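You operate a simulated robot arm through the tools that you are given. There is no shell and no other tool. Be economical: measure what you need, move in short steps, check, and stop when the job is done.

You are at the controls of a simulated robot arm. One attempt, no reset.

JOB
Put the strainer back together for the season.
Fine: basket into the pot, lid screwed tight, then open the skimmer and floor valves; pump stays off.

It is judged by the outcome, as a careful person would: the job done as asked, and still so three seconds after it is handed in. It fails if anything else is knocked over, pushed out of place, dropped, spilled or broken. Lids that push on must go on centred and level and be pressed home; caps that screw on are set level and turned clockwise until they are tight.

ROBOT AND FRAMES
A 6-joint arm with a two-finger parallel gripper on a trunk, on a base that drives. Base frame: it is fixed to the floor where the robot stands at the start and does not move with it; the origin is under the middle of the robot, x ahead of it, y to its left, z up. Readings come in mm, degrees, newtons and seconds.
With the tool pointing down near the work surface it reaches from about 260 to 680 mm from the robot's upright axis, wherever it stands. Its first joint turns from -166.0 to 166.0 degrees. Places, roughly: blue basket [-1500, 750, 1000]; blue brush [-1500, 500, 750]; blue jug [-1500, 750, 500]; fill valve [900, -700, 1100]; floor valve [900, -600, 400]; green knob [900, -400, 600]; grey rag [-1500, 500, 750]; inlet union [800, -700, 200]; main switch [1000, -300, 1500]; mode switch [900, -200, 1700]; orange ring [-1500, 750, 1250]; outlet union [800, -1000, 300]; pot floor [800, -900, 100]; pot mouth [800, -900, 300]; return valve [900, -100, 500]; selector hub [400, -1000, 600]. Payload 4.1 kg.
The tool frame sits at the grasp point between the pads (the TCP): z along the fingers, y along the line on which they close. The tips reach 23 mm beyond it. Largest opening 94 mm; finger width 38, thickness 10; the body of the gripper, 54 by 96 mm, starts 39 mm behind the TCP.
Orientation is that of the tool frame in the base frame, as a unit quaternion [x, y, z, w]. With the fingers straight down and closing along the base's y, the tool's x points along the base's -x, its y along +y and its z along -z.

CONTROLS
- The arm moves only by the tool drive_tool. Its argument "rows" is a list of rows, each a list of 3 entries, a list of its own where there are three numbers: the turn, a rotation vector about the tool's x, y, z in units of 4 degrees (1.0 is 4 degrees), then the shift along the tool's x, y, z in units of 20 mm (1.0 is 20 mm), then the opening in per cent of the stroke, from 0 (shut) to 100 (fully open). In form: [[[wx, wy, wz], [x, y, z], jaw], ...]. A call has 1 to 8 rows; each row shifts and turns the commanded pose from where the row before left it, along the tool's axes as they then stand. A call with a number of a shift or a turn outside -1 to 1 is refused whole. Rows are played at 5 a second. More than 50 mm and 8.6 degrees between two rows, or a gripper value outside its range, and nothing of the call is played. Where a pose cannot be reached the arm comes as near as it can. A force on the tool above 60 N (or 10 N above the force at the start of the call, whichever is more), or a blocked arm, ends the call early, and 0.2 s more pass. Each finger travels about 45 mm/s and halts on what it meets, pressing with about 21 N; the grip force reading is that of the motor and also rises with nothing between the fingers. The clock runs only during rows and for 0.2 s after the last one: add rows that do not move to give the fingers time. It gives the time, the measured TCP pose, the force on the tool (base axes), the opening and the grip force at its end, in the units of the frame above (readings bear some noise), with the torque about the TCP (base axes, N m) and any sound that the robot's microphone picked up, and new pictures: "views" is both (left out), scene, wrist or none.
- Cameras (640 x 400 px; columns grow to the right, rows downward): "scene" is now at [2, 136.2, 1191.2]; the picture's right is [-0.45, -0.90, 0.00], its down [-0.76, 0.38, -0.54] and it looks along [0.48, -0.24, -0.84] (base axes); focal length 280 px, centre (320, 200). "wrist" rides on the gripper at [86, 16, -75] in the tool frame; the picture's right is [-0.18, 0.98, 0.00], its down [-0.58, -0.11, -0.81] and it looks along [-0.79, -0.15, 0.59] (tool axes); focal length 243 px, centre (320, 200). There is no depth. A picture from a camera that has moved, and an enlarged one, comes with that camera's place and axes in the base frame and with its lens.
- lift_body(by): slides the trunk up (or, below 0, down) by that many mm; the arm and the scene camera ride with it, the base frame stays. It gives what a move gives, with no picture.
- roll_base(legs): drives the robot by 1 to 6 legs, each [ahead, turn to the left] in mm and degrees, along the robot's own axes; the way and the turn of a leg run together, so that a leg with both is an arc; at most 1500 mm and 180 degrees a leg. The arm and the cameras ride along, it lands a little off, and it stops where it bumps. It gives what a move gives, and a new picture of the scene camera.
- aim_head(pan, tilt): turns the head with the scene camera to pan (to the left, within 155 degrees either way) and tilt (down, from -29 to 69), counted from straight ahead of the robot. It gives what a move gives, and a new picture of the scene camera.
- enlarge(camera, box): a new picture of the part [left, top, right, bottom] of that camera's present view, enlarged. It takes no simulated time.
- close_job(): hands the job in; it is judged then, once.

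Go step by step. Nothing tells you exact positions but the pictures and the camera data: compare them with the known pose of the tool, close in by small moves and look again before you grip or let go. The budget is 120 turns and 260 pictures, counting those below and the enlarged ones. Unless the task says otherwise, let go and move clear before handing in, and close with one line.

The tools are called after "Request:" as a command line: name --argument value ..., lists and objects as JSON in quotes. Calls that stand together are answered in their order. drive_tool: Moves the arm, as the interface text tells. Its arguments: {"type":"object","properties":{"rows":{"type":"array","items":{"type":"array"}},"views":{"type":"string","enum":["both","scene","wrist","none"]}},"required":["rows"]} The other tools are called the same way: lift_body (by) slides the trunk up or down; roll_base (legs) drives the base; aim_head (pan, tilt) turns the head that bears the scene camera; enlarge (camera, box) takes an enlarged picture of a part of a camera's view; close_job () hands the job in.

At the start:

```text
time_s: 0.0
tcp_pos: [443.2, 16.3, 602.9]
tool_rot: [0.0, 1.0, 0.0, 0.001]
contact_force: [0.1, -0.6, -0.2]
moment: [-0.01, 0.08, 0.0]
gripper_width: 93.9
grip_force: 0.1
trunk travel left (down, up): [-175.0, 415.0]
robot x, y, heading: [0.6, -1.8, 0.1]
head pan, tilt: [-26.5, 57.5]
```

scene: 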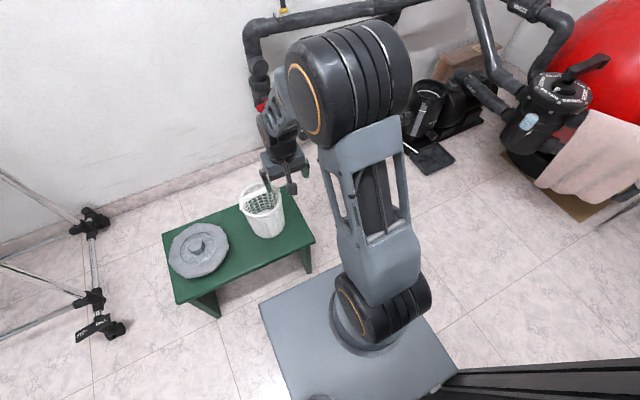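
wrist: 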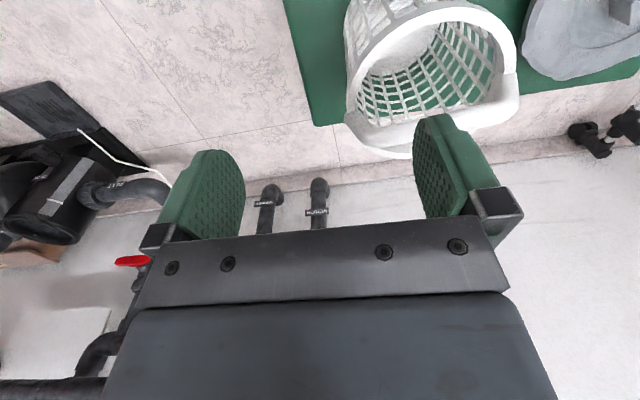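

I see a green bench with the grey lid and the white basket on it, and the pump and pot to the right by the wall. I'll look around before moving.

Request:
aim_head --pan -45 --tilt 35

Request:
aim_head --pan -20 --tilt 20

Request:
aim_head --pan 15 --tilt 50

```text
time_s: 0.9
tcp_pos: [444.1, 16.1, 602.7]
tool_rot: [0.0, 1.0, 0.001, 0.0]
contact_force: [0.8, -0.3, -0.2]
moment: [-0.01, 0.0, 0.04]
gripper_width: 93.8
grip_force: 0.0
trunk travel left (down, up): [-175.0, 415.0]
robot x, y, heading: [3.4, 1.1, -0.3]
head pan, tilt: [-45.0, 35.0]
camera scene: at [2.2, 105.0, 1222.5], right [-0.71, -0.71, 0.0], down [-0.41, 0.41, -0.82], along [0.58, -0.58, -0.57], focal length 280 px, centre (320, 200)
```

scene: 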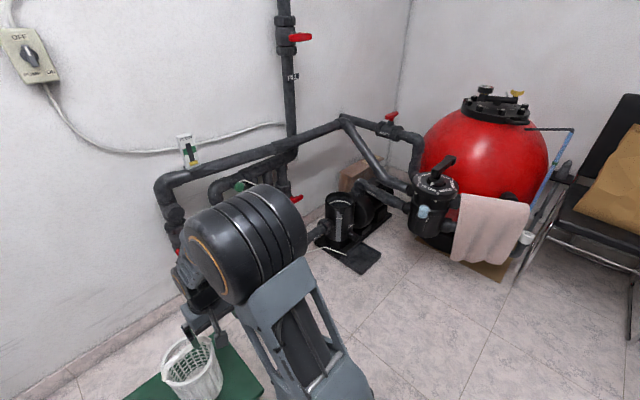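

```text
time_s: 1.8
tcp_pos: [442.2, 14.9, 603.6]
tool_rot: [0.0, 1.0, -0.001, 0.0]
contact_force: [0.4, 0.3, 0.0]
moment: [0.02, 0.02, 0.0]
gripper_width: 94.0
grip_force: 0.1
trunk travel left (down, up): [-175.0, 415.0]
robot x, y, heading: [0.2, -0.6, 0.1]
head pan, tilt: [-20.0, 20.0]
camera scene: at [27.4, 135.3, 1246.4], right [-0.34, -0.94, 0.0], down [-0.32, 0.12, -0.94], along [0.88, -0.32, -0.34], focal length 280 px, centre (320, 200)
```

scene: 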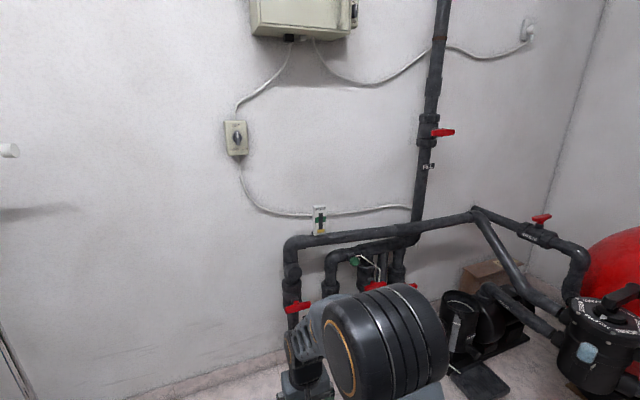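

```text
time_s: 2.8
tcp_pos: [442.8, 15.3, 603.5]
tool_rot: [0.0, 1.0, 0.0, 0.0]
contact_force: [0.3, -0.6, -0.3]
moment: [0.0, -0.04, 0.0]
gripper_width: 93.9
grip_force: 0.1
trunk travel left (down, up): [-175.0, 415.0]
robot x, y, heading: [-0.6, -0.2, 0.2]
head pan, tilt: [15.0, 50.0]
camera scene: at [14.3, 187.1, 1200.9], right [0.26, -0.97, 0.0], down [-0.74, -0.2, -0.64], along [0.62, 0.17, -0.77], focal length 280 px, centre (320, 200)
```

scene: 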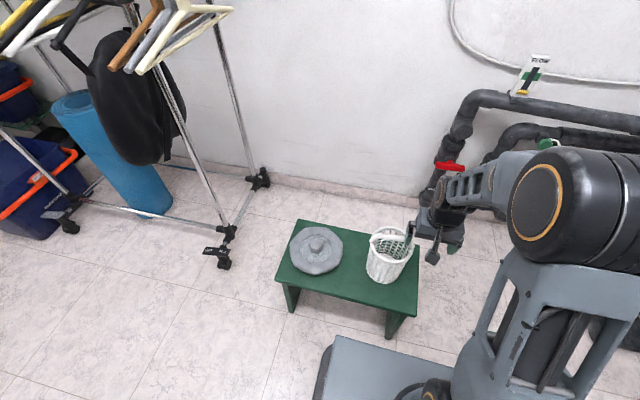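

I'll enlarge the bench, and then the pump and valves.

Request:
enlarge --camera "scene" --box '[260, 200, 440, 312]'

Request:
enlarge --camera "wrist" --box '[200, 150, 400, 275]'

Request:
aim_head --pan -36 --tilt 30

Request:
enlarge --camera "scene" --box '[320, 100, 520, 225]'

Request:
enlarge --camera "scene" --box '[160, 120, 360, 245]'

```text
3.56 times, centred on (350, 256) of scene
camera zoom: at [14.3, 187.1, 1200.9], right [0.26, -0.97, 0.0], down [-0.74, -0.2, -0.64], along [0.62, 0.17, -0.77], focal length 994 px, centre (213, 1)
```

zoom: 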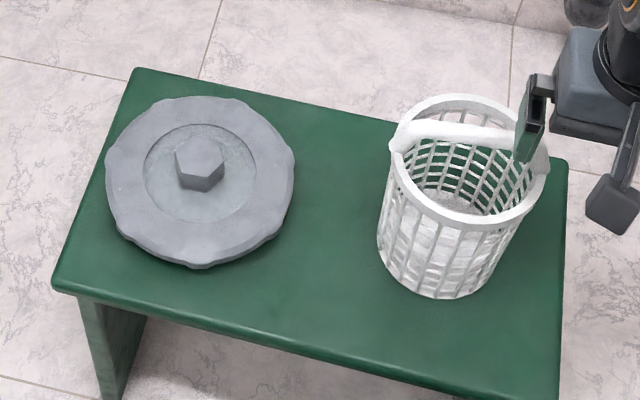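

```text
3.20 times, centred on (300, 212) of wrist
camera zoom: at [356.0, 32.7, 676.9], right [0.18, 0.98, 0.0], down [0.58, -0.11, 0.81], along [0.79, -0.15, -0.59], focal length 776 px, centre (384, 160)
```

zoom: 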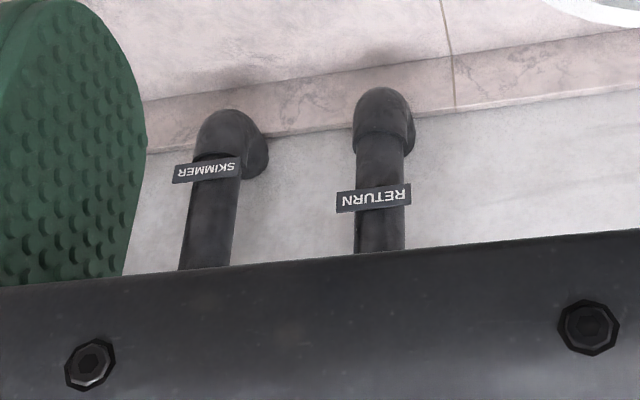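

```text
time_s: 4.0
tcp_pos: [443.3, 16.9, 602.4]
tool_rot: [0.0, 1.0, 0.0, 0.0]
contact_force: [0.3, -0.1, 0.1]
moment: [0.0, 0.03, -0.02]
gripper_width: 94.1
grip_force: 0.1
trunk travel left (down, up): [-175.0, 415.0]
robot x, y, heading: [4.0, 2.3, 0.1]
head pan, tilt: [-36.0, 30.0]
camera scene: at [13.1, 114.1, 1230.4], right [-0.59, -0.81, 0.0], down [-0.41, 0.29, -0.87], along [0.7, -0.51, -0.5], focal length 280 px, centre (320, 200)
```

scene: 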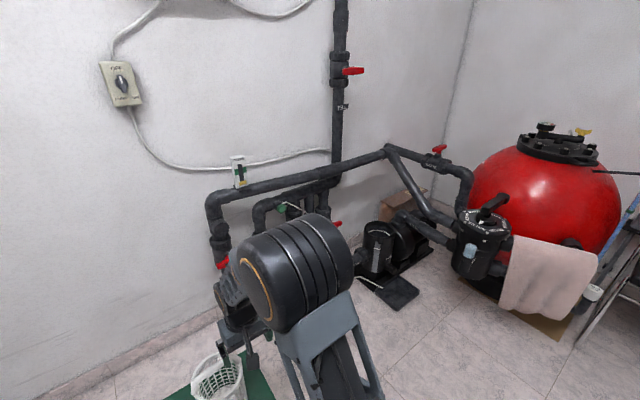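

```text
3.20 times, centred on (420, 162) of scene
camera zoom: at [13.1, 114.1, 1230.4], right [-0.59, -0.81, 0.0], down [-0.41, 0.29, -0.87], along [0.7, -0.51, -0.5], focal length 895 px, centre (0, 320)
```

zoom: 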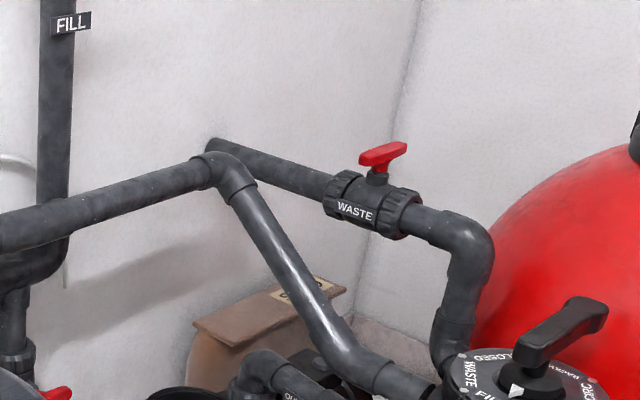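

```text
3.20 times, centred on (260, 182) of scene
camera zoom: at [13.1, 114.1, 1230.4], right [-0.59, -0.81, 0.0], down [-0.41, 0.29, -0.87], along [0.7, -0.51, -0.5], focal length 895 px, centre (512, 256)
```

zoom: 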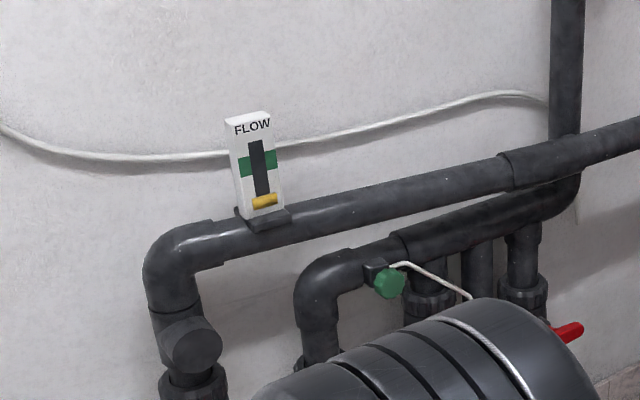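

The lid sits near (466, 324, 370) and the basket rim is centred near (455, 100, 505). I'll back the gripper off above the basket to see its handle.

Request:
drive_tool --rows '[[[0, 0, 0], [1, 1, -1], 100], [[0, 0, 0], [1, 1, -1], 100], [[0, 0, 0], [1, 1, -1], 100], [[0, 0, 0], [1, 1, -1], 100], [[0, 0, 0], [0, 0, -1], 100], [[0, 0, 0], [0, 0, -1], 100], [[0, 0, 0], [0, 0, 0], 100]]' --views "wrist"

Request:
aim_head --pan 10 --tilt 55

```text
time_s: 5.5
tcp_pos: [363.5, 96.3, 721.0]
tool_rot: [0.0, 1.0, 0.0, 0.0]
contact_force: [0.5, 0.4, -0.1]
moment: [0.01, 0.02, 0.0]
gripper_width: 94.0
grip_force: 0.1
trunk travel left (down, up): [-175.0, 415.0]
robot x, y, heading: [1.5, 1.2, 0.1]
head pan, tilt: [-36.0, 30.0]
camera wrist: at [276.9, 112.0, 794.6], right [0.18, 0.98, 0.0], down [0.58, -0.11, 0.81], along [0.79, -0.15, -0.59], focal length 243 px, centre (320, 200)
```

wrist: 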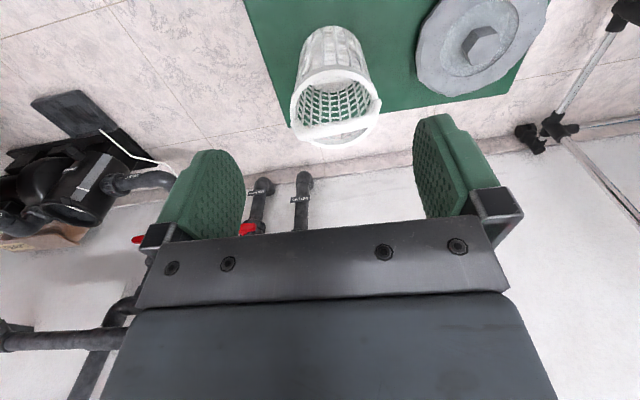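

```text
time_s: 6.7
tcp_pos: [364.8, 95.0, 720.1]
tool_rot: [0.0, 1.0, 0.0, 0.0]
contact_force: [0.1, 0.4, -0.6]
moment: [0.02, -0.01, 0.0]
gripper_width: 94.0
grip_force: 0.0
trunk travel left (down, up): [-175.0, 415.0]
robot x, y, heading: [-1.0, -0.7, 0.1]
head pan, tilt: [10.0, 55.0]
camera scene: at [10.9, 179.7, 1194.4], right [0.17, -0.98, 0.0], down [-0.81, -0.14, -0.57], along [0.57, 0.1, -0.82], focal length 280 px, centre (320, 200)
```

scene: 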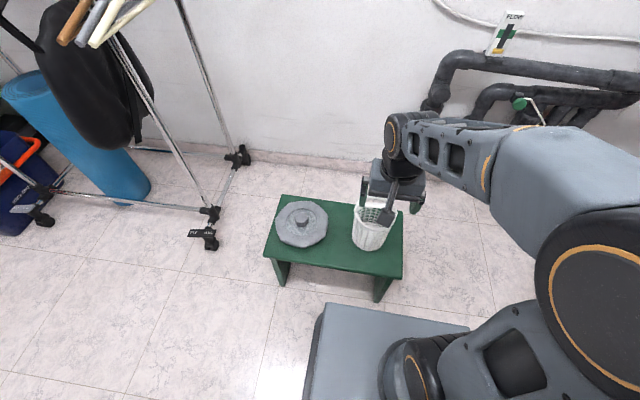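

Request:
enlarge --camera "wrist" --box '[260, 10, 420, 150]'

Request:
enlarge --camera "scene" --box '[260, 180, 420, 280]'

```text
2.86 times, centred on (340, 80) of wrist
camera zoom: at [276.9, 112.0, 794.4], right [0.18, 0.98, 0.0], down [0.58, -0.11, 0.81], along [0.79, -0.15, -0.59], focal length 693 px, centre (263, 543)
```

zoom: 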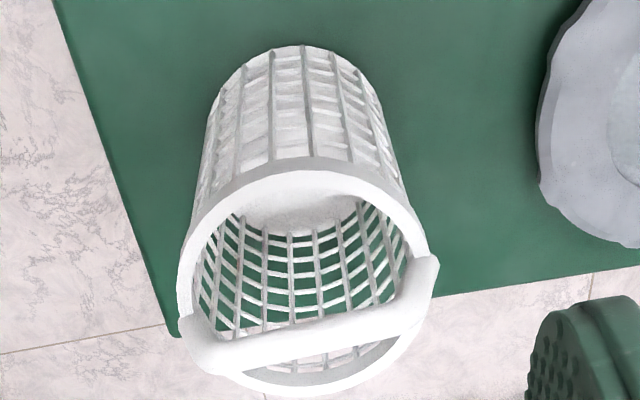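

```text
4.00 times, centred on (340, 230) of scene
camera zoom: at [10.9, 179.7, 1194.4], right [0.17, -0.98, 0.0], down [-0.81, -0.14, -0.57], along [0.57, 0.1, -0.82], focal length 1119 px, centre (240, 80)
```

zoom: 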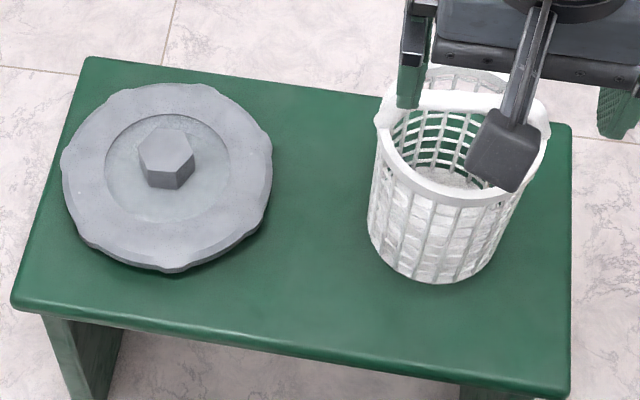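

The basket has a raised bar handle running roughly along y, about 9° off, near (460, 98, 548). I'll turn the gripper about 80° so the pads close across the bar.

Request:
drive_tool --rows '[[[0, 0, 1], [0, 0, 0], 100], [[0, 0, 1], [0, 0, 0], 100], [[0, 0, 1], [0, 0, 0], 100], [[0, 0, 1], [0, 0, 0], 100], [[0, 0, 1], [0, 0, 0], 100], [[0, 0, 1], [0, 0, 0], 100], [[0, 0, 1], [0, 0, 0], 100], [[0, 0, 1], [0, 0, 0], 100]]' --views "none"

Request:
drive_tool --rows '[[[0, 0, 1], [0, 0, 0], 100], [[0, 0, 1], [0, 0, 0], 100], [[0, 0, 1], [0, 0, 0], 100], [[0, 0, 1], [0, 0, 0], 100], [[0, 0, 1], [0, 0, 0], 100], [[0, 0, 1], [0, 0, 0], 100], [[0, 0, 1], [0, 0, 0], 100], [[0, 0, 1], [0, 0, 0], 100]]' --views "none"

Request:
drive_tool --rows '[[[0, 0, 1], [0, 0, 0], 100], [[0, 0, 1], [0, 0, 0], 100], [[0, 0, 1], [0, 0, 0], 100], [[0, 0, 1], [0, 0, 0], 100], [[0, 0, 0], [0, 1, 0], 100], [[0, 0, 0], [0, 1, 0], 100], [[0, 0, 0], [0, 1, 0], 100], [[0, 0, 0], [0, 0, 0], 100]]'

```text
time_s: 8.5
tcp_pos: [362.1, 95.7, 723.3]
tool_rot: [0.276, 0.961, 0.001, 0.0]
contact_force: [0.4, -0.6, 0.1]
moment: [0.01, -0.02, -0.01]
gripper_width: 94.0
grip_force: 0.0
trunk travel left (down, up): [-175.0, 415.0]
robot x, y, heading: [-2.3, 1.3, -0.1]
head pan, tilt: [10.0, 55.0]
```

```text
time_s: 10.3
tcp_pos: [362.5, 95.6, 723.1]
tool_rot: [0.531, 0.847, 0.0, 0.0]
contact_force: [0.3, 0.5, 0.3]
moment: [-0.02, 0.0, 0.0]
gripper_width: 93.9
grip_force: 0.1
trunk travel left (down, up): [-175.0, 415.0]
robot x, y, heading: [-0.8, 4.5, -0.1]
head pan, tilt: [10.0, 55.0]
```

```text
time_s: 12.1
tcp_pos: [423.1, 107.2, 722.4]
tool_rot: [0.643, 0.766, -0.001, 0.0]
contact_force: [-0.4, 0.1, 0.0]
moment: [0.0, -0.01, 0.03]
gripper_width: 94.1
grip_force: 0.1
trunk travel left (down, up): [-175.0, 415.0]
robot x, y, heading: [1.6, -1.9, -0.3]
head pan, tilt: [10.0, 55.0]
camera scene: at [10.9, 179.7, 1194.3], right [0.17, -0.98, 0.0], down [-0.81, -0.14, -0.57], along [0.56, 0.1, -0.82], focal length 280 px, centre (320, 200)
camera wrist: at [423.9, 195.0, 796.3], right [1.0, -0.01, 0.0], down [-0.01, -0.59, 0.81], along [-0.01, -0.81, -0.59], focal length 243 px, centre (320, 200)
```

scene: 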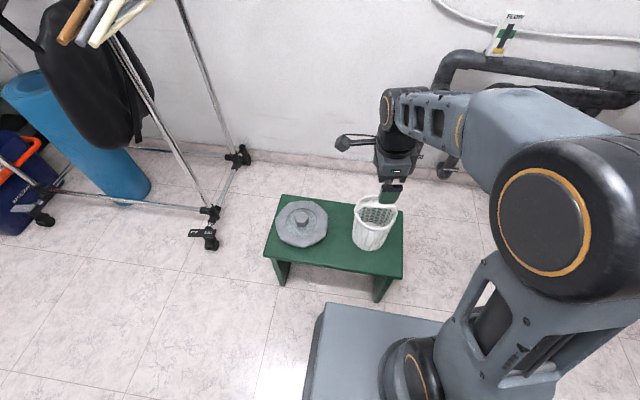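
wrist: 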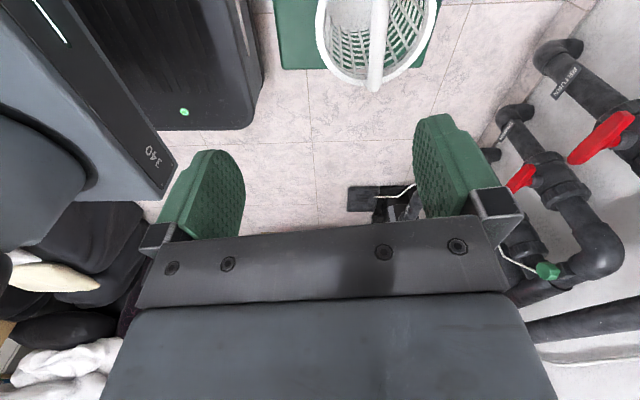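

Request:
drive_tool --rows '[[[0, 0, 0], [-0.33, 0.77, 1], 100], [[0, 0, 0], [-0.33, 0.77, 1], 100], [[0, 0, 0], [-0.34, 0.77, 1], 100], [[0, 0, 0], [0, 0, 1], 100], [[0, 0, 0], [0, 0, 0], 100]]' --views "both"

Request:
enlarge --camera "scene" --box '[310, 150, 470, 250]'

```text
time_s: 13.3
tcp_pos: [472.5, 94.4, 642.0]
tool_rot: [0.643, 0.766, 0.0, 0.0]
contact_force: [0.2, 0.3, -0.4]
moment: [-0.02, 0.0, 0.03]
gripper_width: 93.8
grip_force: 0.0
trunk travel left (down, up): [-175.0, 415.0]
robot x, y, heading: [0.0, 1.2, -0.0]
head pan, tilt: [10.0, 55.0]
camera scene: at [10.9, 179.7, 1194.3], right [0.17, -0.98, 0.0], down [-0.81, -0.14, -0.57], along [0.56, 0.1, -0.82], focal length 280 px, centre (320, 200)
camera wrist: at [472.8, 182.3, 716.0], right [1.0, -0.01, 0.0], down [-0.01, -0.59, 0.81], along [-0.01, -0.81, -0.59], focal length 243 px, centre (320, 200)
```

scene: 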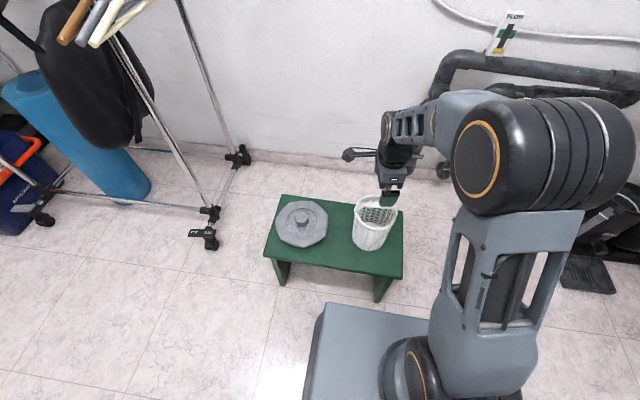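
wrist: 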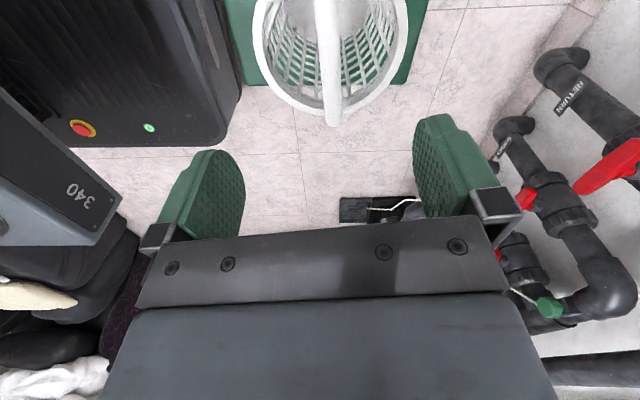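

```text
4.00 times, centred on (390, 200) of scene
camera zoom: at [10.9, 179.7, 1194.3], right [0.17, -0.98, 0.0], down [-0.81, -0.14, -0.57], along [0.56, 0.1, -0.82], focal length 1119 px, centre (40, 200)
```

zoom: 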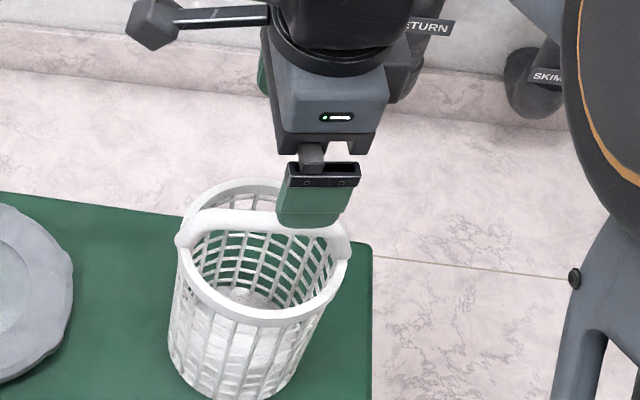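

Request:
drive_tool --rows '[[[0, 0, 0], [-0.05, 0.3, 1], 100], [[0, 0, 0], [0, 0, 1], 100], [[0, 0, 0], [0, 0, 1], 100], [[0, 0, 0], [0, 0, 0.5], 100], [[0, 0, 0], [0, 0, 0], 100]]' --views "both"

Request:
enlarge --camera "scene" --box '[310, 150, 470, 250]'

```text
time_s: 14.5
tcp_pos: [478.7, 94.3, 572.8]
tool_rot: [0.643, 0.766, 0.001, 0.0]
contact_force: [0.1, 0.9, 0.2]
moment: [-0.01, -0.01, -0.04]
gripper_width: 93.8
grip_force: 0.1
trunk travel left (down, up): [-175.0, 415.0]
robot x, y, heading: [2.6, 3.5, 0.2]
head pan, tilt: [10.0, 55.0]
camera scene: at [10.9, 179.7, 1194.3], right [0.17, -0.98, 0.0], down [-0.81, -0.14, -0.57], along [0.56, 0.1, -0.82], focal length 280 px, centre (320, 200)
camera wrist: at [478.7, 181.8, 646.3], right [1.0, -0.01, 0.0], down [-0.01, -0.59, 0.81], along [-0.01, -0.81, -0.59], focal length 243 px, centre (320, 200)
```

scene: 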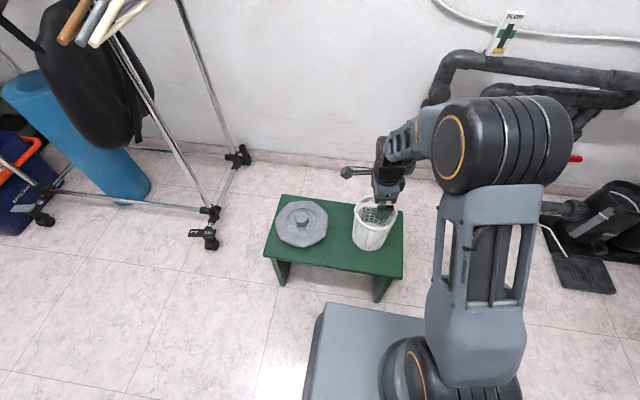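
wrist: 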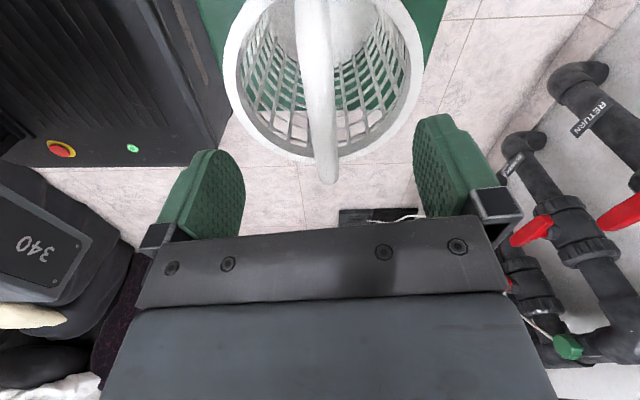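

```text
4.00 times, centred on (390, 200) of scene
camera zoom: at [10.9, 179.7, 1194.3], right [0.17, -0.98, 0.0], down [-0.81, -0.14, -0.57], along [0.56, 0.1, -0.82], focal length 1119 px, centre (40, 200)
```

zoom: 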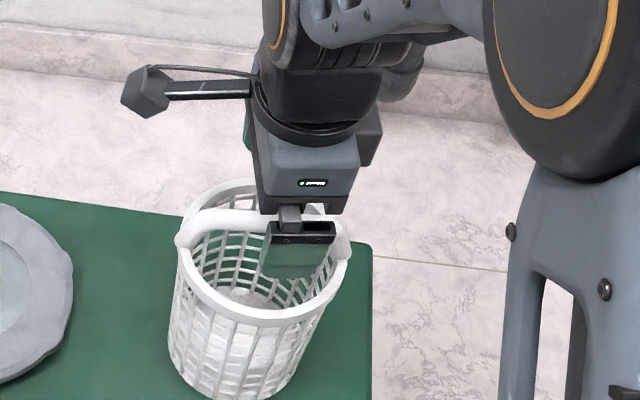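

The bar is centred between the pads, so I'll go down to about z = 526 and close on it.

Request:
drive_tool --rows '[[[0, 0, 0], [0, 0, 0.8], 100], [[0, 0, 0], [0, 0, 0.8], 100], [[0, 0, 0], [0, 0.05, 0.75], 100], [[0, 0, 0], [0, 0, 0], 60], [[0, 0, 0], [0, 0, 0], 20], [[0, 0, 0], [0, 0, 0], 0], [[0, 0, 0], [0, 0, 0], 0], [[0, 0, 0], [0, 0, 0], 0]]' --views "both"

```text
time_s: 16.3
tcp_pos: [479.1, 94.9, 526.4]
tool_rot: [0.643, 0.766, 0.0, 0.0]
contact_force: [-0.5, 0.2, 1.4]
moment: [0.1, 0.02, 0.02]
gripper_width: 15.2
grip_force: 20.7
trunk travel left (down, up): [-175.0, 415.0]
robot x, y, heading: [2.9, 0.0, -0.0]
head pan, tilt: [10.0, 55.0]
camera scene: at [10.9, 179.7, 1194.4], right [0.17, -0.98, 0.0], down [-0.81, -0.14, -0.57], along [0.56, 0.1, -0.82], focal length 280 px, centre (320, 200)
camera wrist: at [478.9, 182.5, 599.9], right [1.0, -0.01, 0.0], down [-0.01, -0.59, 0.81], along [-0.01, -0.81, -0.59], focal length 243 px, centre (320, 200)
```

scene: 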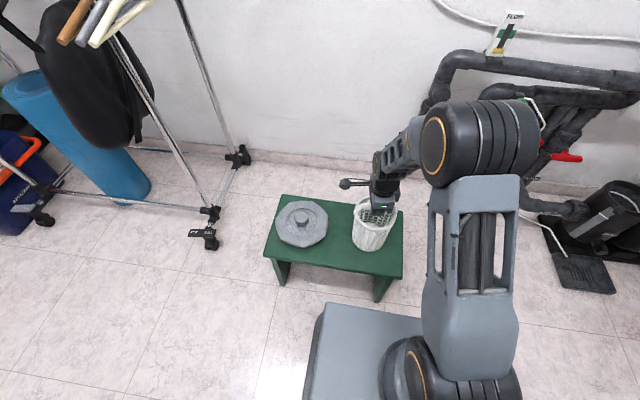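
wrist: 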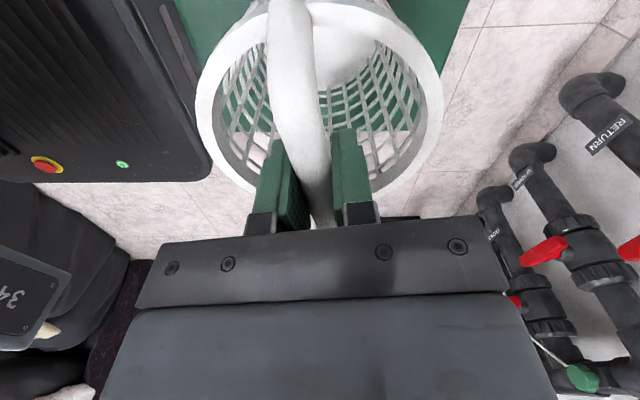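

I have the basket by its bar (15 mm). I'll lift it straight up and pull it in towards the robot.

Request:
drive_tool --rows '[[[0, 0, 0], [0, 0, -0.5], 0], [[0, 0, 0], [0, 0, -1], 0], [[0, 0, 0], [0, 0, -1], 0], [[0, 0, 0], [0, 0, -1], 0], [[0, 0, 0], [0, 0, -1], 0], [[0, 0, 0], [0, 0, -1], 0], [[0, 0, 0], [0, 0, -1], 0], [[0, 0, 0], [0, 0, -1], 0]]' --views "both"

Request:
drive_tool --rows '[[[0, 0, 0], [0, 0, -1], 0], [[0, 0, 0], [0, 0, -1], 0], [[0, 0, 0], [0.15, -0.95, 0], 0], [[0, 0, 0], [0.15, -0.95, 0], 0], [[0, 0, 0], [0.15, -0.95, 0], 0], [[0, 0, 0], [0.15, -0.95, 0], 0], [[0, 0, 0], [0.15, -0.95, 0], 0], [[0, 0, 0], [0, 0, 0], 0]]' --views "wrist"

Request:
lift_body --by 200

Request:
roll_base --legs '[[0, -59.5], [300, 0]]'

```text
time_s: 18.1
tcp_pos: [477.8, 96.2, 676.4]
tool_rot: [0.643, 0.766, 0.0, 0.0]
contact_force: [0.0, -0.3, -1.0]
moment: [0.0, 0.0, 0.0]
gripper_width: 14.9
grip_force: 21.0
trunk travel left (down, up): [-175.0, 415.0]
robot x, y, heading: [-0.9, -4.0, 0.2]
head pan, tilt: [10.0, 55.0]
camera scene: at [11.1, 179.7, 1194.3], right [0.17, -0.98, 0.0], down [-0.81, -0.14, -0.57], along [0.56, 0.1, -0.82], focal length 280 px, centre (320, 200)
camera wrist: at [478.3, 183.6, 749.8], right [1.0, -0.01, 0.0], down [-0.01, -0.59, 0.81], along [-0.01, -0.81, -0.59], focal length 243 px, centre (320, 200)
```

scene: 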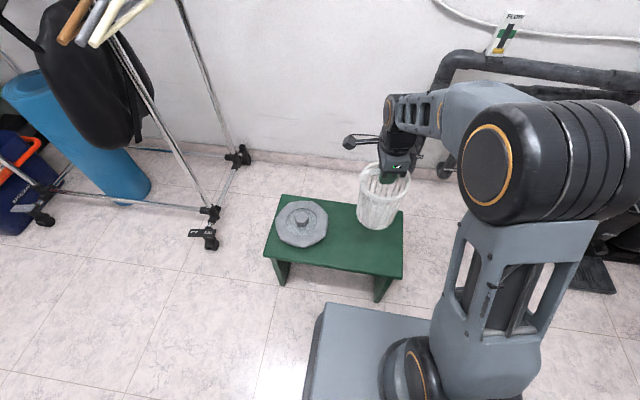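
wrist: 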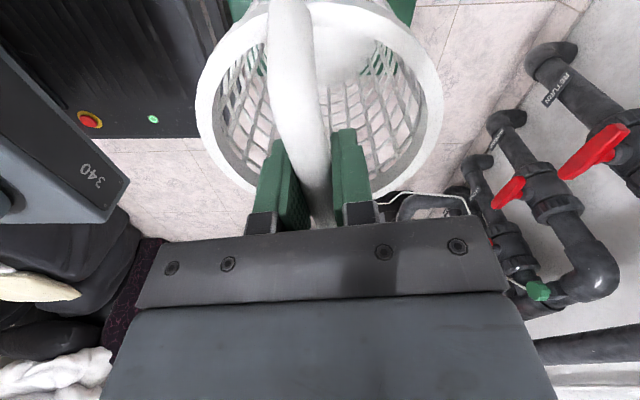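

```text
time_s: 19.9
tcp_pos: [381.7, 93.3, 716.0]
tool_rot: [0.643, 0.766, 0.0, 0.0]
contact_force: [0.5, -0.8, -1.9]
moment: [0.03, -0.06, 0.02]
gripper_width: 15.1
grip_force: 20.6
trunk travel left (down, up): [-175.0, 415.0]
robot x, y, heading: [-2.2, 0.4, 0.4]
head pan, tilt: [10.0, 55.0]
camera wrist: at [381.7, 181.1, 789.6], right [1.0, -0.01, 0.0], down [-0.01, -0.59, 0.81], along [-0.01, -0.81, -0.59], focal length 243 px, centre (320, 200)
```

wrist: 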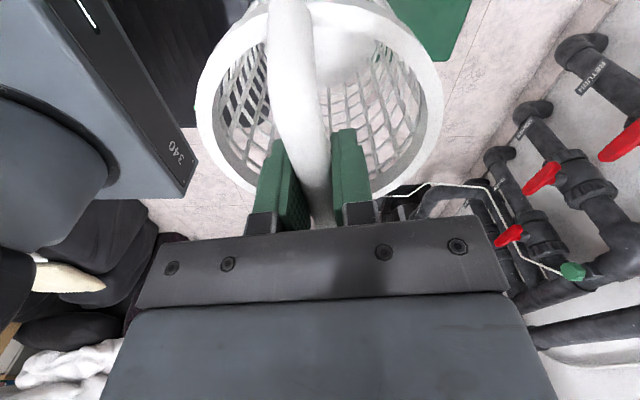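

```text
time_s: 22.1
tcp_pos: [381.0, 92.5, 915.7]
tool_rot: [0.642, 0.766, 0.0, -0.001]
contact_force: [0.9, -0.4, -0.6]
moment: [-0.01, -0.04, -0.01]
gripper_width: 15.1
grip_force: 20.7
trunk travel left (down, up): [-375.0, 215.0]
robot x, y, heading: [-1.3, 0.9, -0.1]
head pan, tilt: [10.0, 55.0]
```

```text
time_s: 26.7
tcp_pos: [431.2, -526.7, 915.5]
tool_rot: [0.935, 0.354, -0.001, 0.001]
contact_force: [0.5, -0.5, -1.3]
moment: [-0.03, 0.03, -0.02]
gripper_width: 15.1
grip_force: 21.3
trunk travel left (down, up): [-375.0, 215.0]
robot x, y, heading: [150.7, -251.6, -58.3]
head pan, tilt: [10.0, 55.0]
camera scene: at [311.7, -165.7, 1394.3], right [-0.75, -0.66, 0.0], down [-0.54, 0.61, -0.57], along [0.38, -0.43, -0.82], focal length 280 px, centre (320, 200)
```

scene: 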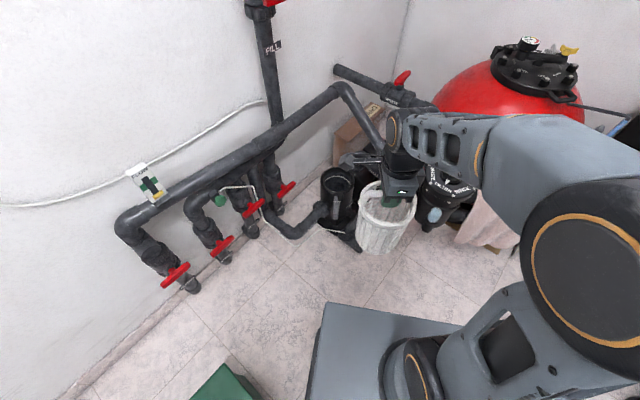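

Request:
enlarge --camera "scene" --box '[110, 160, 310, 300]'

Request:
enlarge --camera "scene" --box '[280, 130, 420, 260]'

```text
2.86 times, centred on (210, 230) of scene
camera zoom: at [311.7, -165.7, 1394.3], right [-0.75, -0.66, 0.0], down [-0.54, 0.61, -0.57], along [0.38, -0.43, -0.82], focal length 799 px, centre (634, 114)
```

zoom: 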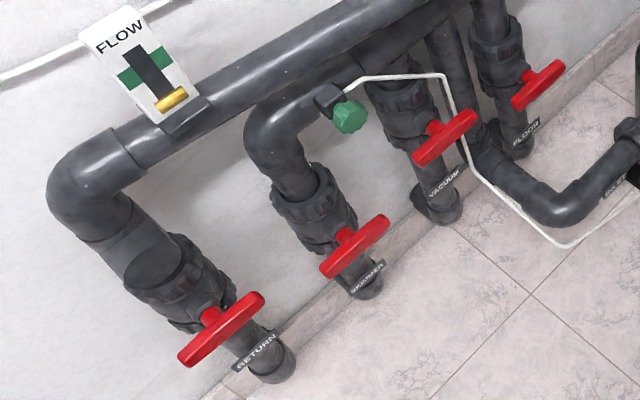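

```text
3.08 times, centred on (350, 195) of scene
camera zoom: at [311.7, -165.7, 1394.3], right [-0.75, -0.66, 0.0], down [-0.54, 0.61, -0.57], along [0.38, -0.43, -0.82], focal length 860 px, centre (228, 215)
```

zoom: 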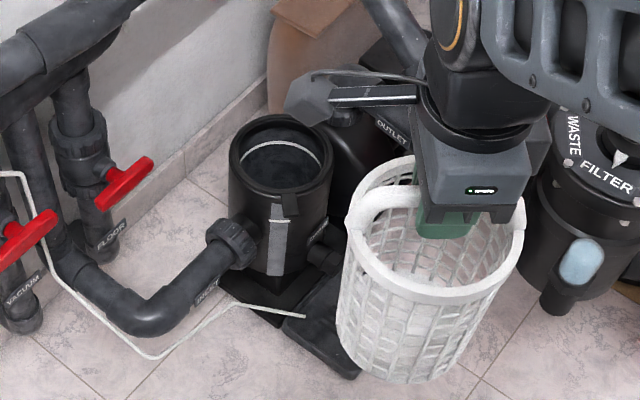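

The valves read RETURN, SKIMMER, VACUUM, FLOOR from left to right, and all the handles are crossways, so they are closed. The pot mouth is near (825, -885, 310), and I'll drive up to face it.

Request:
roll_base --legs '[[0, -1.7], [339, 0], [0, 35]]'

Request:
aim_head --pan -15 --tilt 55

```text
time_s: 30.9
tcp_pos: [703.2, -630.7, 914.9]
tool_rot: [0.799, 0.602, 0.0, 0.001]
contact_force: [0.0, 0.8, -0.9]
moment: [0.02, 0.01, 0.01]
gripper_width: 14.9
grip_force: 21.2
trunk travel left (down, up): [-375.0, 215.0]
robot x, y, heading: [318.7, -545.5, -25.9]
head pan, tilt: [10.0, 55.0]
camera scene: at [408.6, -389.0, 1394.3], right [-0.28, -0.96, 0.0], down [-0.79, 0.23, -0.57], along [0.55, -0.16, -0.82], focal length 280 px, centre (320, 200)
```

scene: 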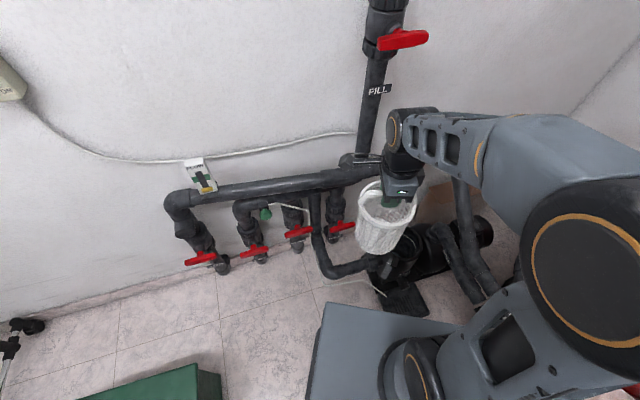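

```text
time_s: 31.8
tcp_pos: [703.4, -630.7, 916.5]
tool_rot: [0.799, 0.602, 0.0, 0.0]
contact_force: [-0.2, -0.3, -0.8]
moment: [0.01, 0.01, 0.01]
gripper_width: 15.2
grip_force: 21.0
trunk travel left (down, up): [-375.0, 215.0]
robot x, y, heading: [320.0, -548.0, -26.3]
head pan, tilt: [-15.0, 55.0]
camera scene: at [393.7, -416.4, 1394.3], right [-0.66, -0.75, 0.0], down [-0.62, 0.54, -0.57], along [0.43, -0.38, -0.82], focal length 280 px, centre (320, 200)
```

scene: 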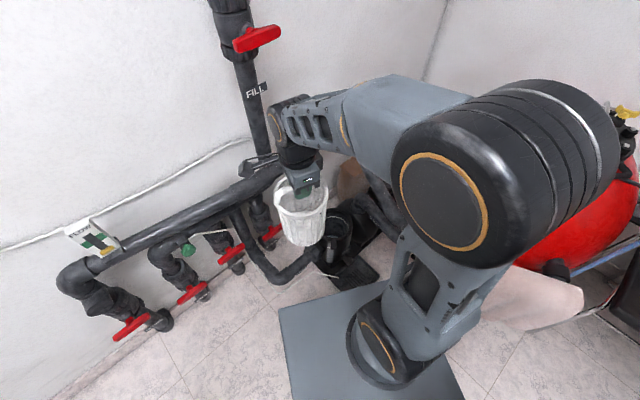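

Before going down I need to know where the diagonal pipe near the pot runs, so I'll look with the wrist camera and the head.

Request:
drive_tool --rows '[[[0, 0, 0], [0, 0, 0], 0]]' --views "wrist"

Request:
aim_head --pan -5 --tilt 40

Request:
enlarge --camera "scene" --box '[240, 150, 480, 300]'

```text
time_s: 32.2
tcp_pos: [703.5, -630.3, 915.6]
tool_rot: [0.799, 0.602, 0.0, 0.0]
contact_force: [-0.5, -0.3, -1.9]
moment: [0.0, -0.04, 0.01]
gripper_width: 14.9
grip_force: 20.8
trunk travel left (down, up): [-375.0, 215.0]
robot x, y, heading: [320.5, -545.0, -26.6]
head pan, tilt: [-15.0, 55.0]
camera wrist: at [742.5, -551.4, 989.7], right [0.89, -0.45, 0.0], down [-0.27, -0.53, 0.81], along [-0.36, -0.72, -0.59], focal length 243 px, centre (320, 200)
```

wrist: 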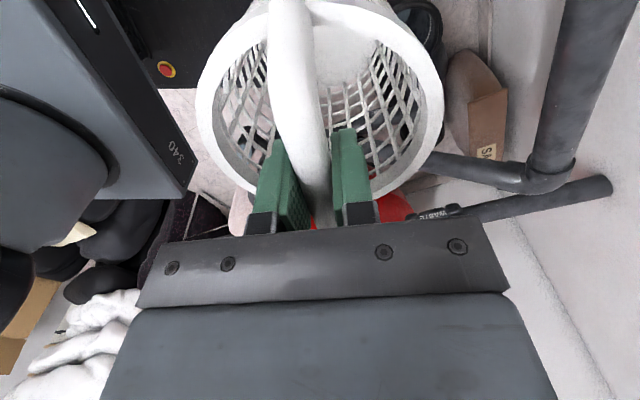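

```text
time_s: 33.0
tcp_pos: [703.1, -629.7, 916.3]
tool_rot: [0.8, 0.601, 0.001, 0.0]
contact_force: [-0.5, 0.5, -1.3]
moment: [0.05, 0.01, -0.01]
gripper_width: 15.4
grip_force: 21.0
trunk travel left (down, up): [-375.0, 215.0]
robot x, y, heading: [321.9, -541.6, -26.0]
head pan, tilt: [-5.0, 40.0]
camera scene: at [412.1, -413.0, 1415.0], right [-0.52, -0.86, 0.0], down [-0.55, 0.33, -0.77], along [0.66, -0.4, -0.64], focal length 280 px, centre (320, 200)
```

scene: 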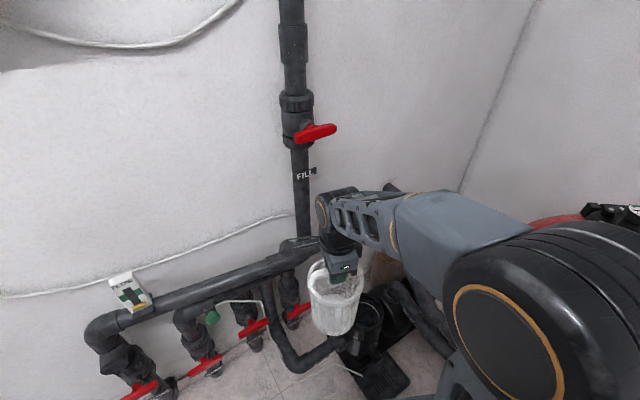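

```text
2.67 times, centred on (360, 225) of scene
camera zoom: at [412.1, -413.0, 1415.0], right [-0.52, -0.86, 0.0], down [-0.55, 0.33, -0.77], along [0.66, -0.4, -0.64], focal length 746 px, centre (213, 133)
```

zoom: 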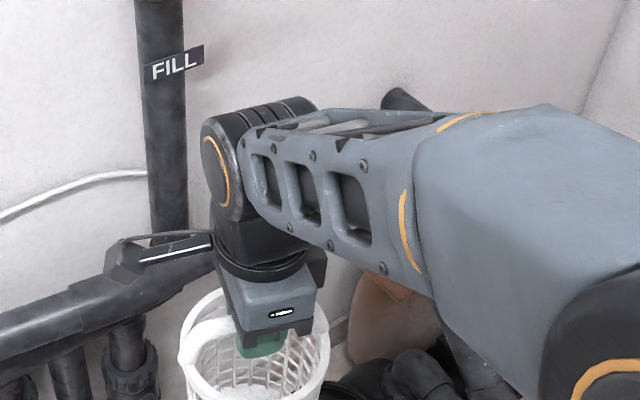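

I'll swing the arm aside to get a clear look at the pot and the overhead pipe.

Request:
drive_tool --rows '[[[0, 0, 0], [1, -0.4, 0], 0], [[0, 0, 0], [1, -0.4, 0], 0], [[0, 0, 0], [1, -0.4, 0], 0], [[0, 0, 0], [1, -0.4, 0], 0], [[0, 0, 0], [1, -0.4, 0], 0], [[0, 0, 0], [1, -0.4, 0], 0], [[0, 0, 0], [1, -0.4, 0], 0], [[0, 0, 0], [1, -0.4, 0], 0]]' --views "none"

Request:
aim_head --pan -25 --tilt 55

```text
time_s: 34.8
tcp_pos: [685.7, -457.8, 915.6]
tool_rot: [0.8, 0.601, 0.001, 0.0]
contact_force: [0.5, 0.9, -1.9]
moment: [0.02, 0.0, 0.01]
gripper_width: 15.3
grip_force: 21.4
trunk travel left (down, up): [-375.0, 215.0]
robot x, y, heading: [317.8, -543.9, -25.9]
head pan, tilt: [-5.0, 40.0]
```

```text
time_s: 35.6
tcp_pos: [685.6, -458.3, 915.7]
tool_rot: [0.799, 0.601, 0.0, 0.0]
contact_force: [0.8, 1.1, -0.9]
moment: [-0.01, 0.0, 0.0]
gripper_width: 15.1
grip_force: 21.1
trunk travel left (down, up): [-375.0, 215.0]
robot x, y, heading: [317.9, -541.9, -26.4]
head pan, tilt: [-25.0, 55.0]
camera scene: at [384.7, -425.0, 1394.4], right [-0.78, -0.63, 0.0], down [-0.51, 0.64, -0.57], along [0.36, -0.45, -0.82], focal length 280 px, centre (320, 200)
```

scene: 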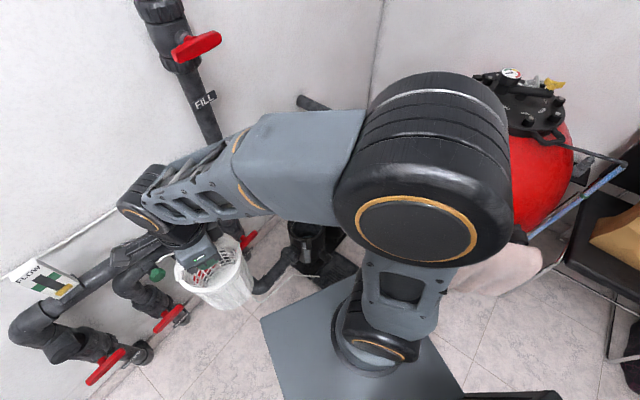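

My shoulder blocks the view, so I'll back off 150 mm, turn right and look across at the pot.

Request:
roll_base --legs '[[-150, 0], [0, -85]]'

Request:
aim_head --pan 85 --tilt 50

```text
time_s: 40.7
tcp_pos: [293.7, -838.9, 916.5]
tool_rot: [0.994, -0.11, 0.0, 0.0]
contact_force: [-0.2, -0.4, -1.3]
moment: [0.03, -0.02, 0.0]
gripper_width: 15.0
grip_force: 21.6
trunk travel left (down, up): [-375.0, 215.0]
robot x, y, heading: [186.7, -481.0, -112.6]
head pan, tilt: [-25.0, 55.0]
camera scene: at [308.4, -536.6, 1394.3], right [-0.67, 0.74, 0.0], down [0.61, 0.55, -0.57], along [-0.42, -0.39, -0.82], focal length 280 px, centre (320, 200)
```

scene: 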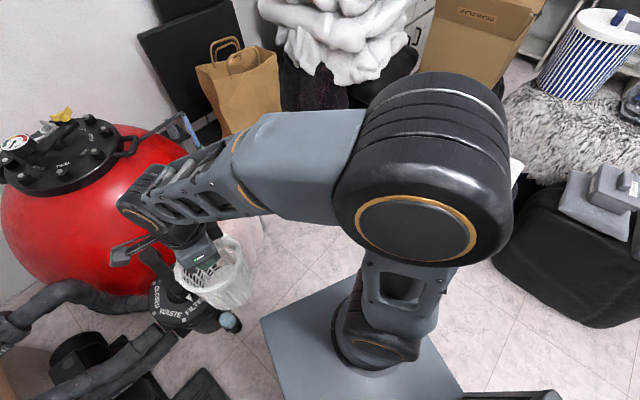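

```text
time_s: 42.6
tcp_pos: [294.4, -840.9, 915.8]
tool_rot: [0.994, -0.11, 0.0, 0.0]
contact_force: [-0.7, -0.5, -1.7]
moment: [-0.02, 0.02, 0.0]
gripper_width: 15.1
grip_force: 21.1
trunk travel left (down, up): [-375.0, 215.0]
robot x, y, heading: [183.1, -476.9, -112.7]
head pan, tilt: [85.0, 50.0]
camera scene: at [429.9, -524.0, 1400.8], right [-0.47, -0.88, 0.0], down [-0.68, 0.36, -0.64], along [0.57, -0.3, -0.77], focal length 280 px, centre (320, 200)
```

scene: 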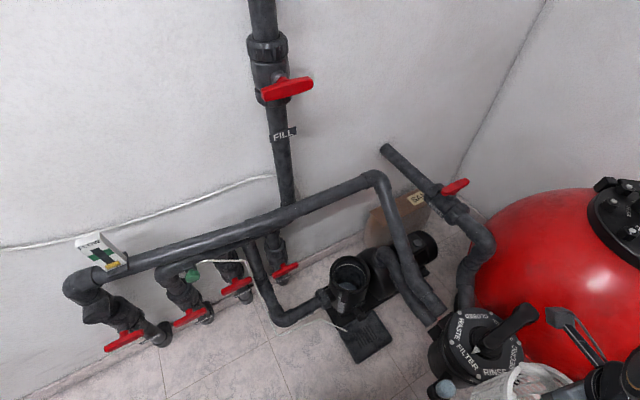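

Request:
enlarge --camera "scene" --box '[290, 160, 470, 370]'

Request:
enlarge --camera "scene" --box '[310, 240, 410, 310]'

Request:
enlarge --camera "scene" --box '[90, 230, 310, 360]'

```text
1.90 times, centred on (380, 265) of scene
camera zoom: at [429.9, -524.0, 1400.8], right [-0.47, -0.88, 0.0], down [-0.68, 0.36, -0.64], along [0.57, -0.3, -0.77], focal length 533 px, centre (206, 76)
```

zoom: 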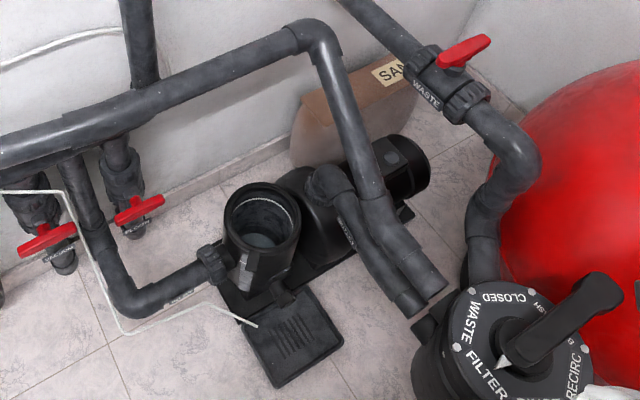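

```text
5.71 times, centred on (360, 275) of scene
camera zoom: at [429.9, -524.0, 1400.8], right [-0.47, -0.88, 0.0], down [-0.68, 0.36, -0.64], along [0.57, -0.3, -0.77], focal length 1598 px, centre (91, -229)
```

zoom: 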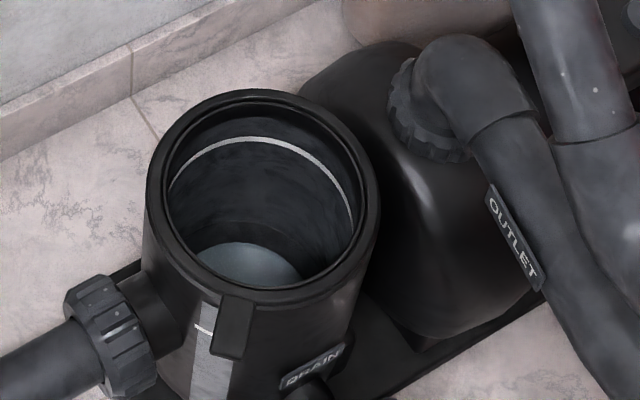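

```text
2.91 times, centred on (200, 295) of scene
camera zoom: at [429.9, -524.0, 1400.8], right [-0.47, -0.88, 0.0], down [-0.68, 0.36, -0.64], along [0.57, -0.3, -0.77], focal length 814 px, centre (669, -76)
```

zoom: 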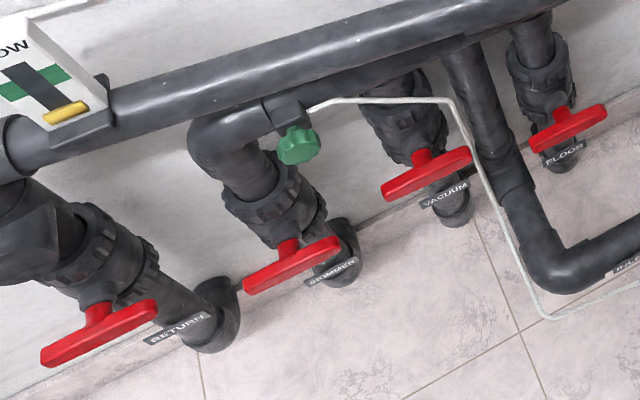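

The pot is open with clean water in the bottom, its mouth near (818, -866, 335), and the overhead pipe is clear at about y = -1000. I'll go back to the working spot.

Request:
roll_base --legs '[[0, 86.7], [155, 0]]'

Request:
aim_head --pan 0 --tilt 50

```text
time_s: 47.7
tcp_pos: [695.0, -456.2, 916.7]
tool_rot: [0.796, 0.606, 0.0, 0.0]
contact_force: [0.5, -0.6, -0.6]
moment: [0.0, 0.0, 0.0]
gripper_width: 14.9
grip_force: 20.7
trunk travel left (down, up): [-375.0, 215.0]
robot x, y, heading: [327.8, -551.0, -25.4]
head pan, tilt: [85.0, 50.0]
camera scene: at [385.7, -305.0, 1400.8], right [0.86, -0.51, 0.0], down [-0.39, -0.66, -0.64], along [0.33, 0.55, -0.77], focal length 280 px, centre (320, 200)
```

scene: 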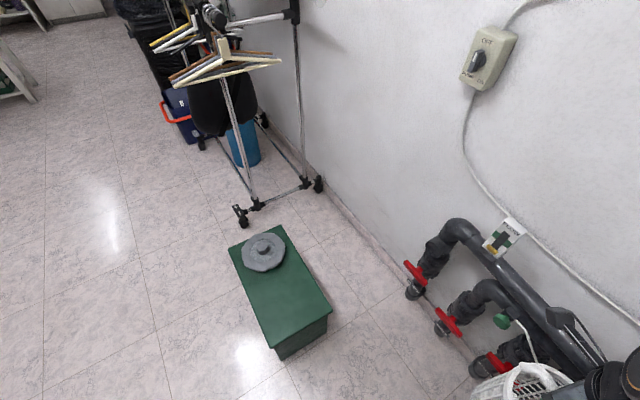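

```text
time_s: 49.3
tcp_pos: [694.9, -456.4, 916.3]
tool_rot: [0.796, 0.606, 0.0, 0.0]
contact_force: [0.0, 0.2, -0.1]
moment: [0.02, -0.02, -0.02]
gripper_width: 15.0
grip_force: 21.3
trunk travel left (down, up): [-375.0, 215.0]
robot x, y, heading: [331.2, -551.6, -25.5]
head pan, tilt: [0.0, 50.0]
camera scene: at [416.4, -404.4, 1400.8], right [-0.43, -0.9, 0.0], down [-0.69, 0.33, -0.64], along [0.58, -0.28, -0.77], focal length 280 px, centre (320, 200)
```

scene: 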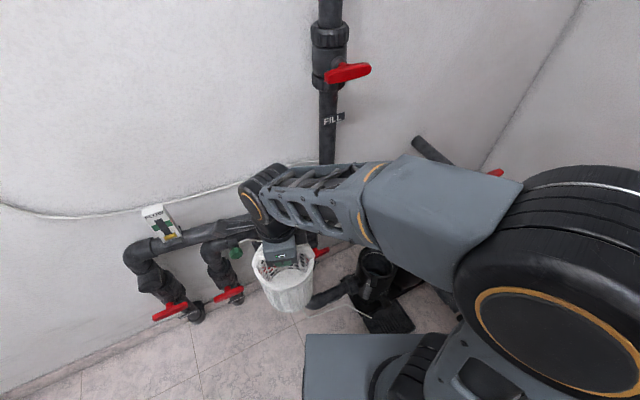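

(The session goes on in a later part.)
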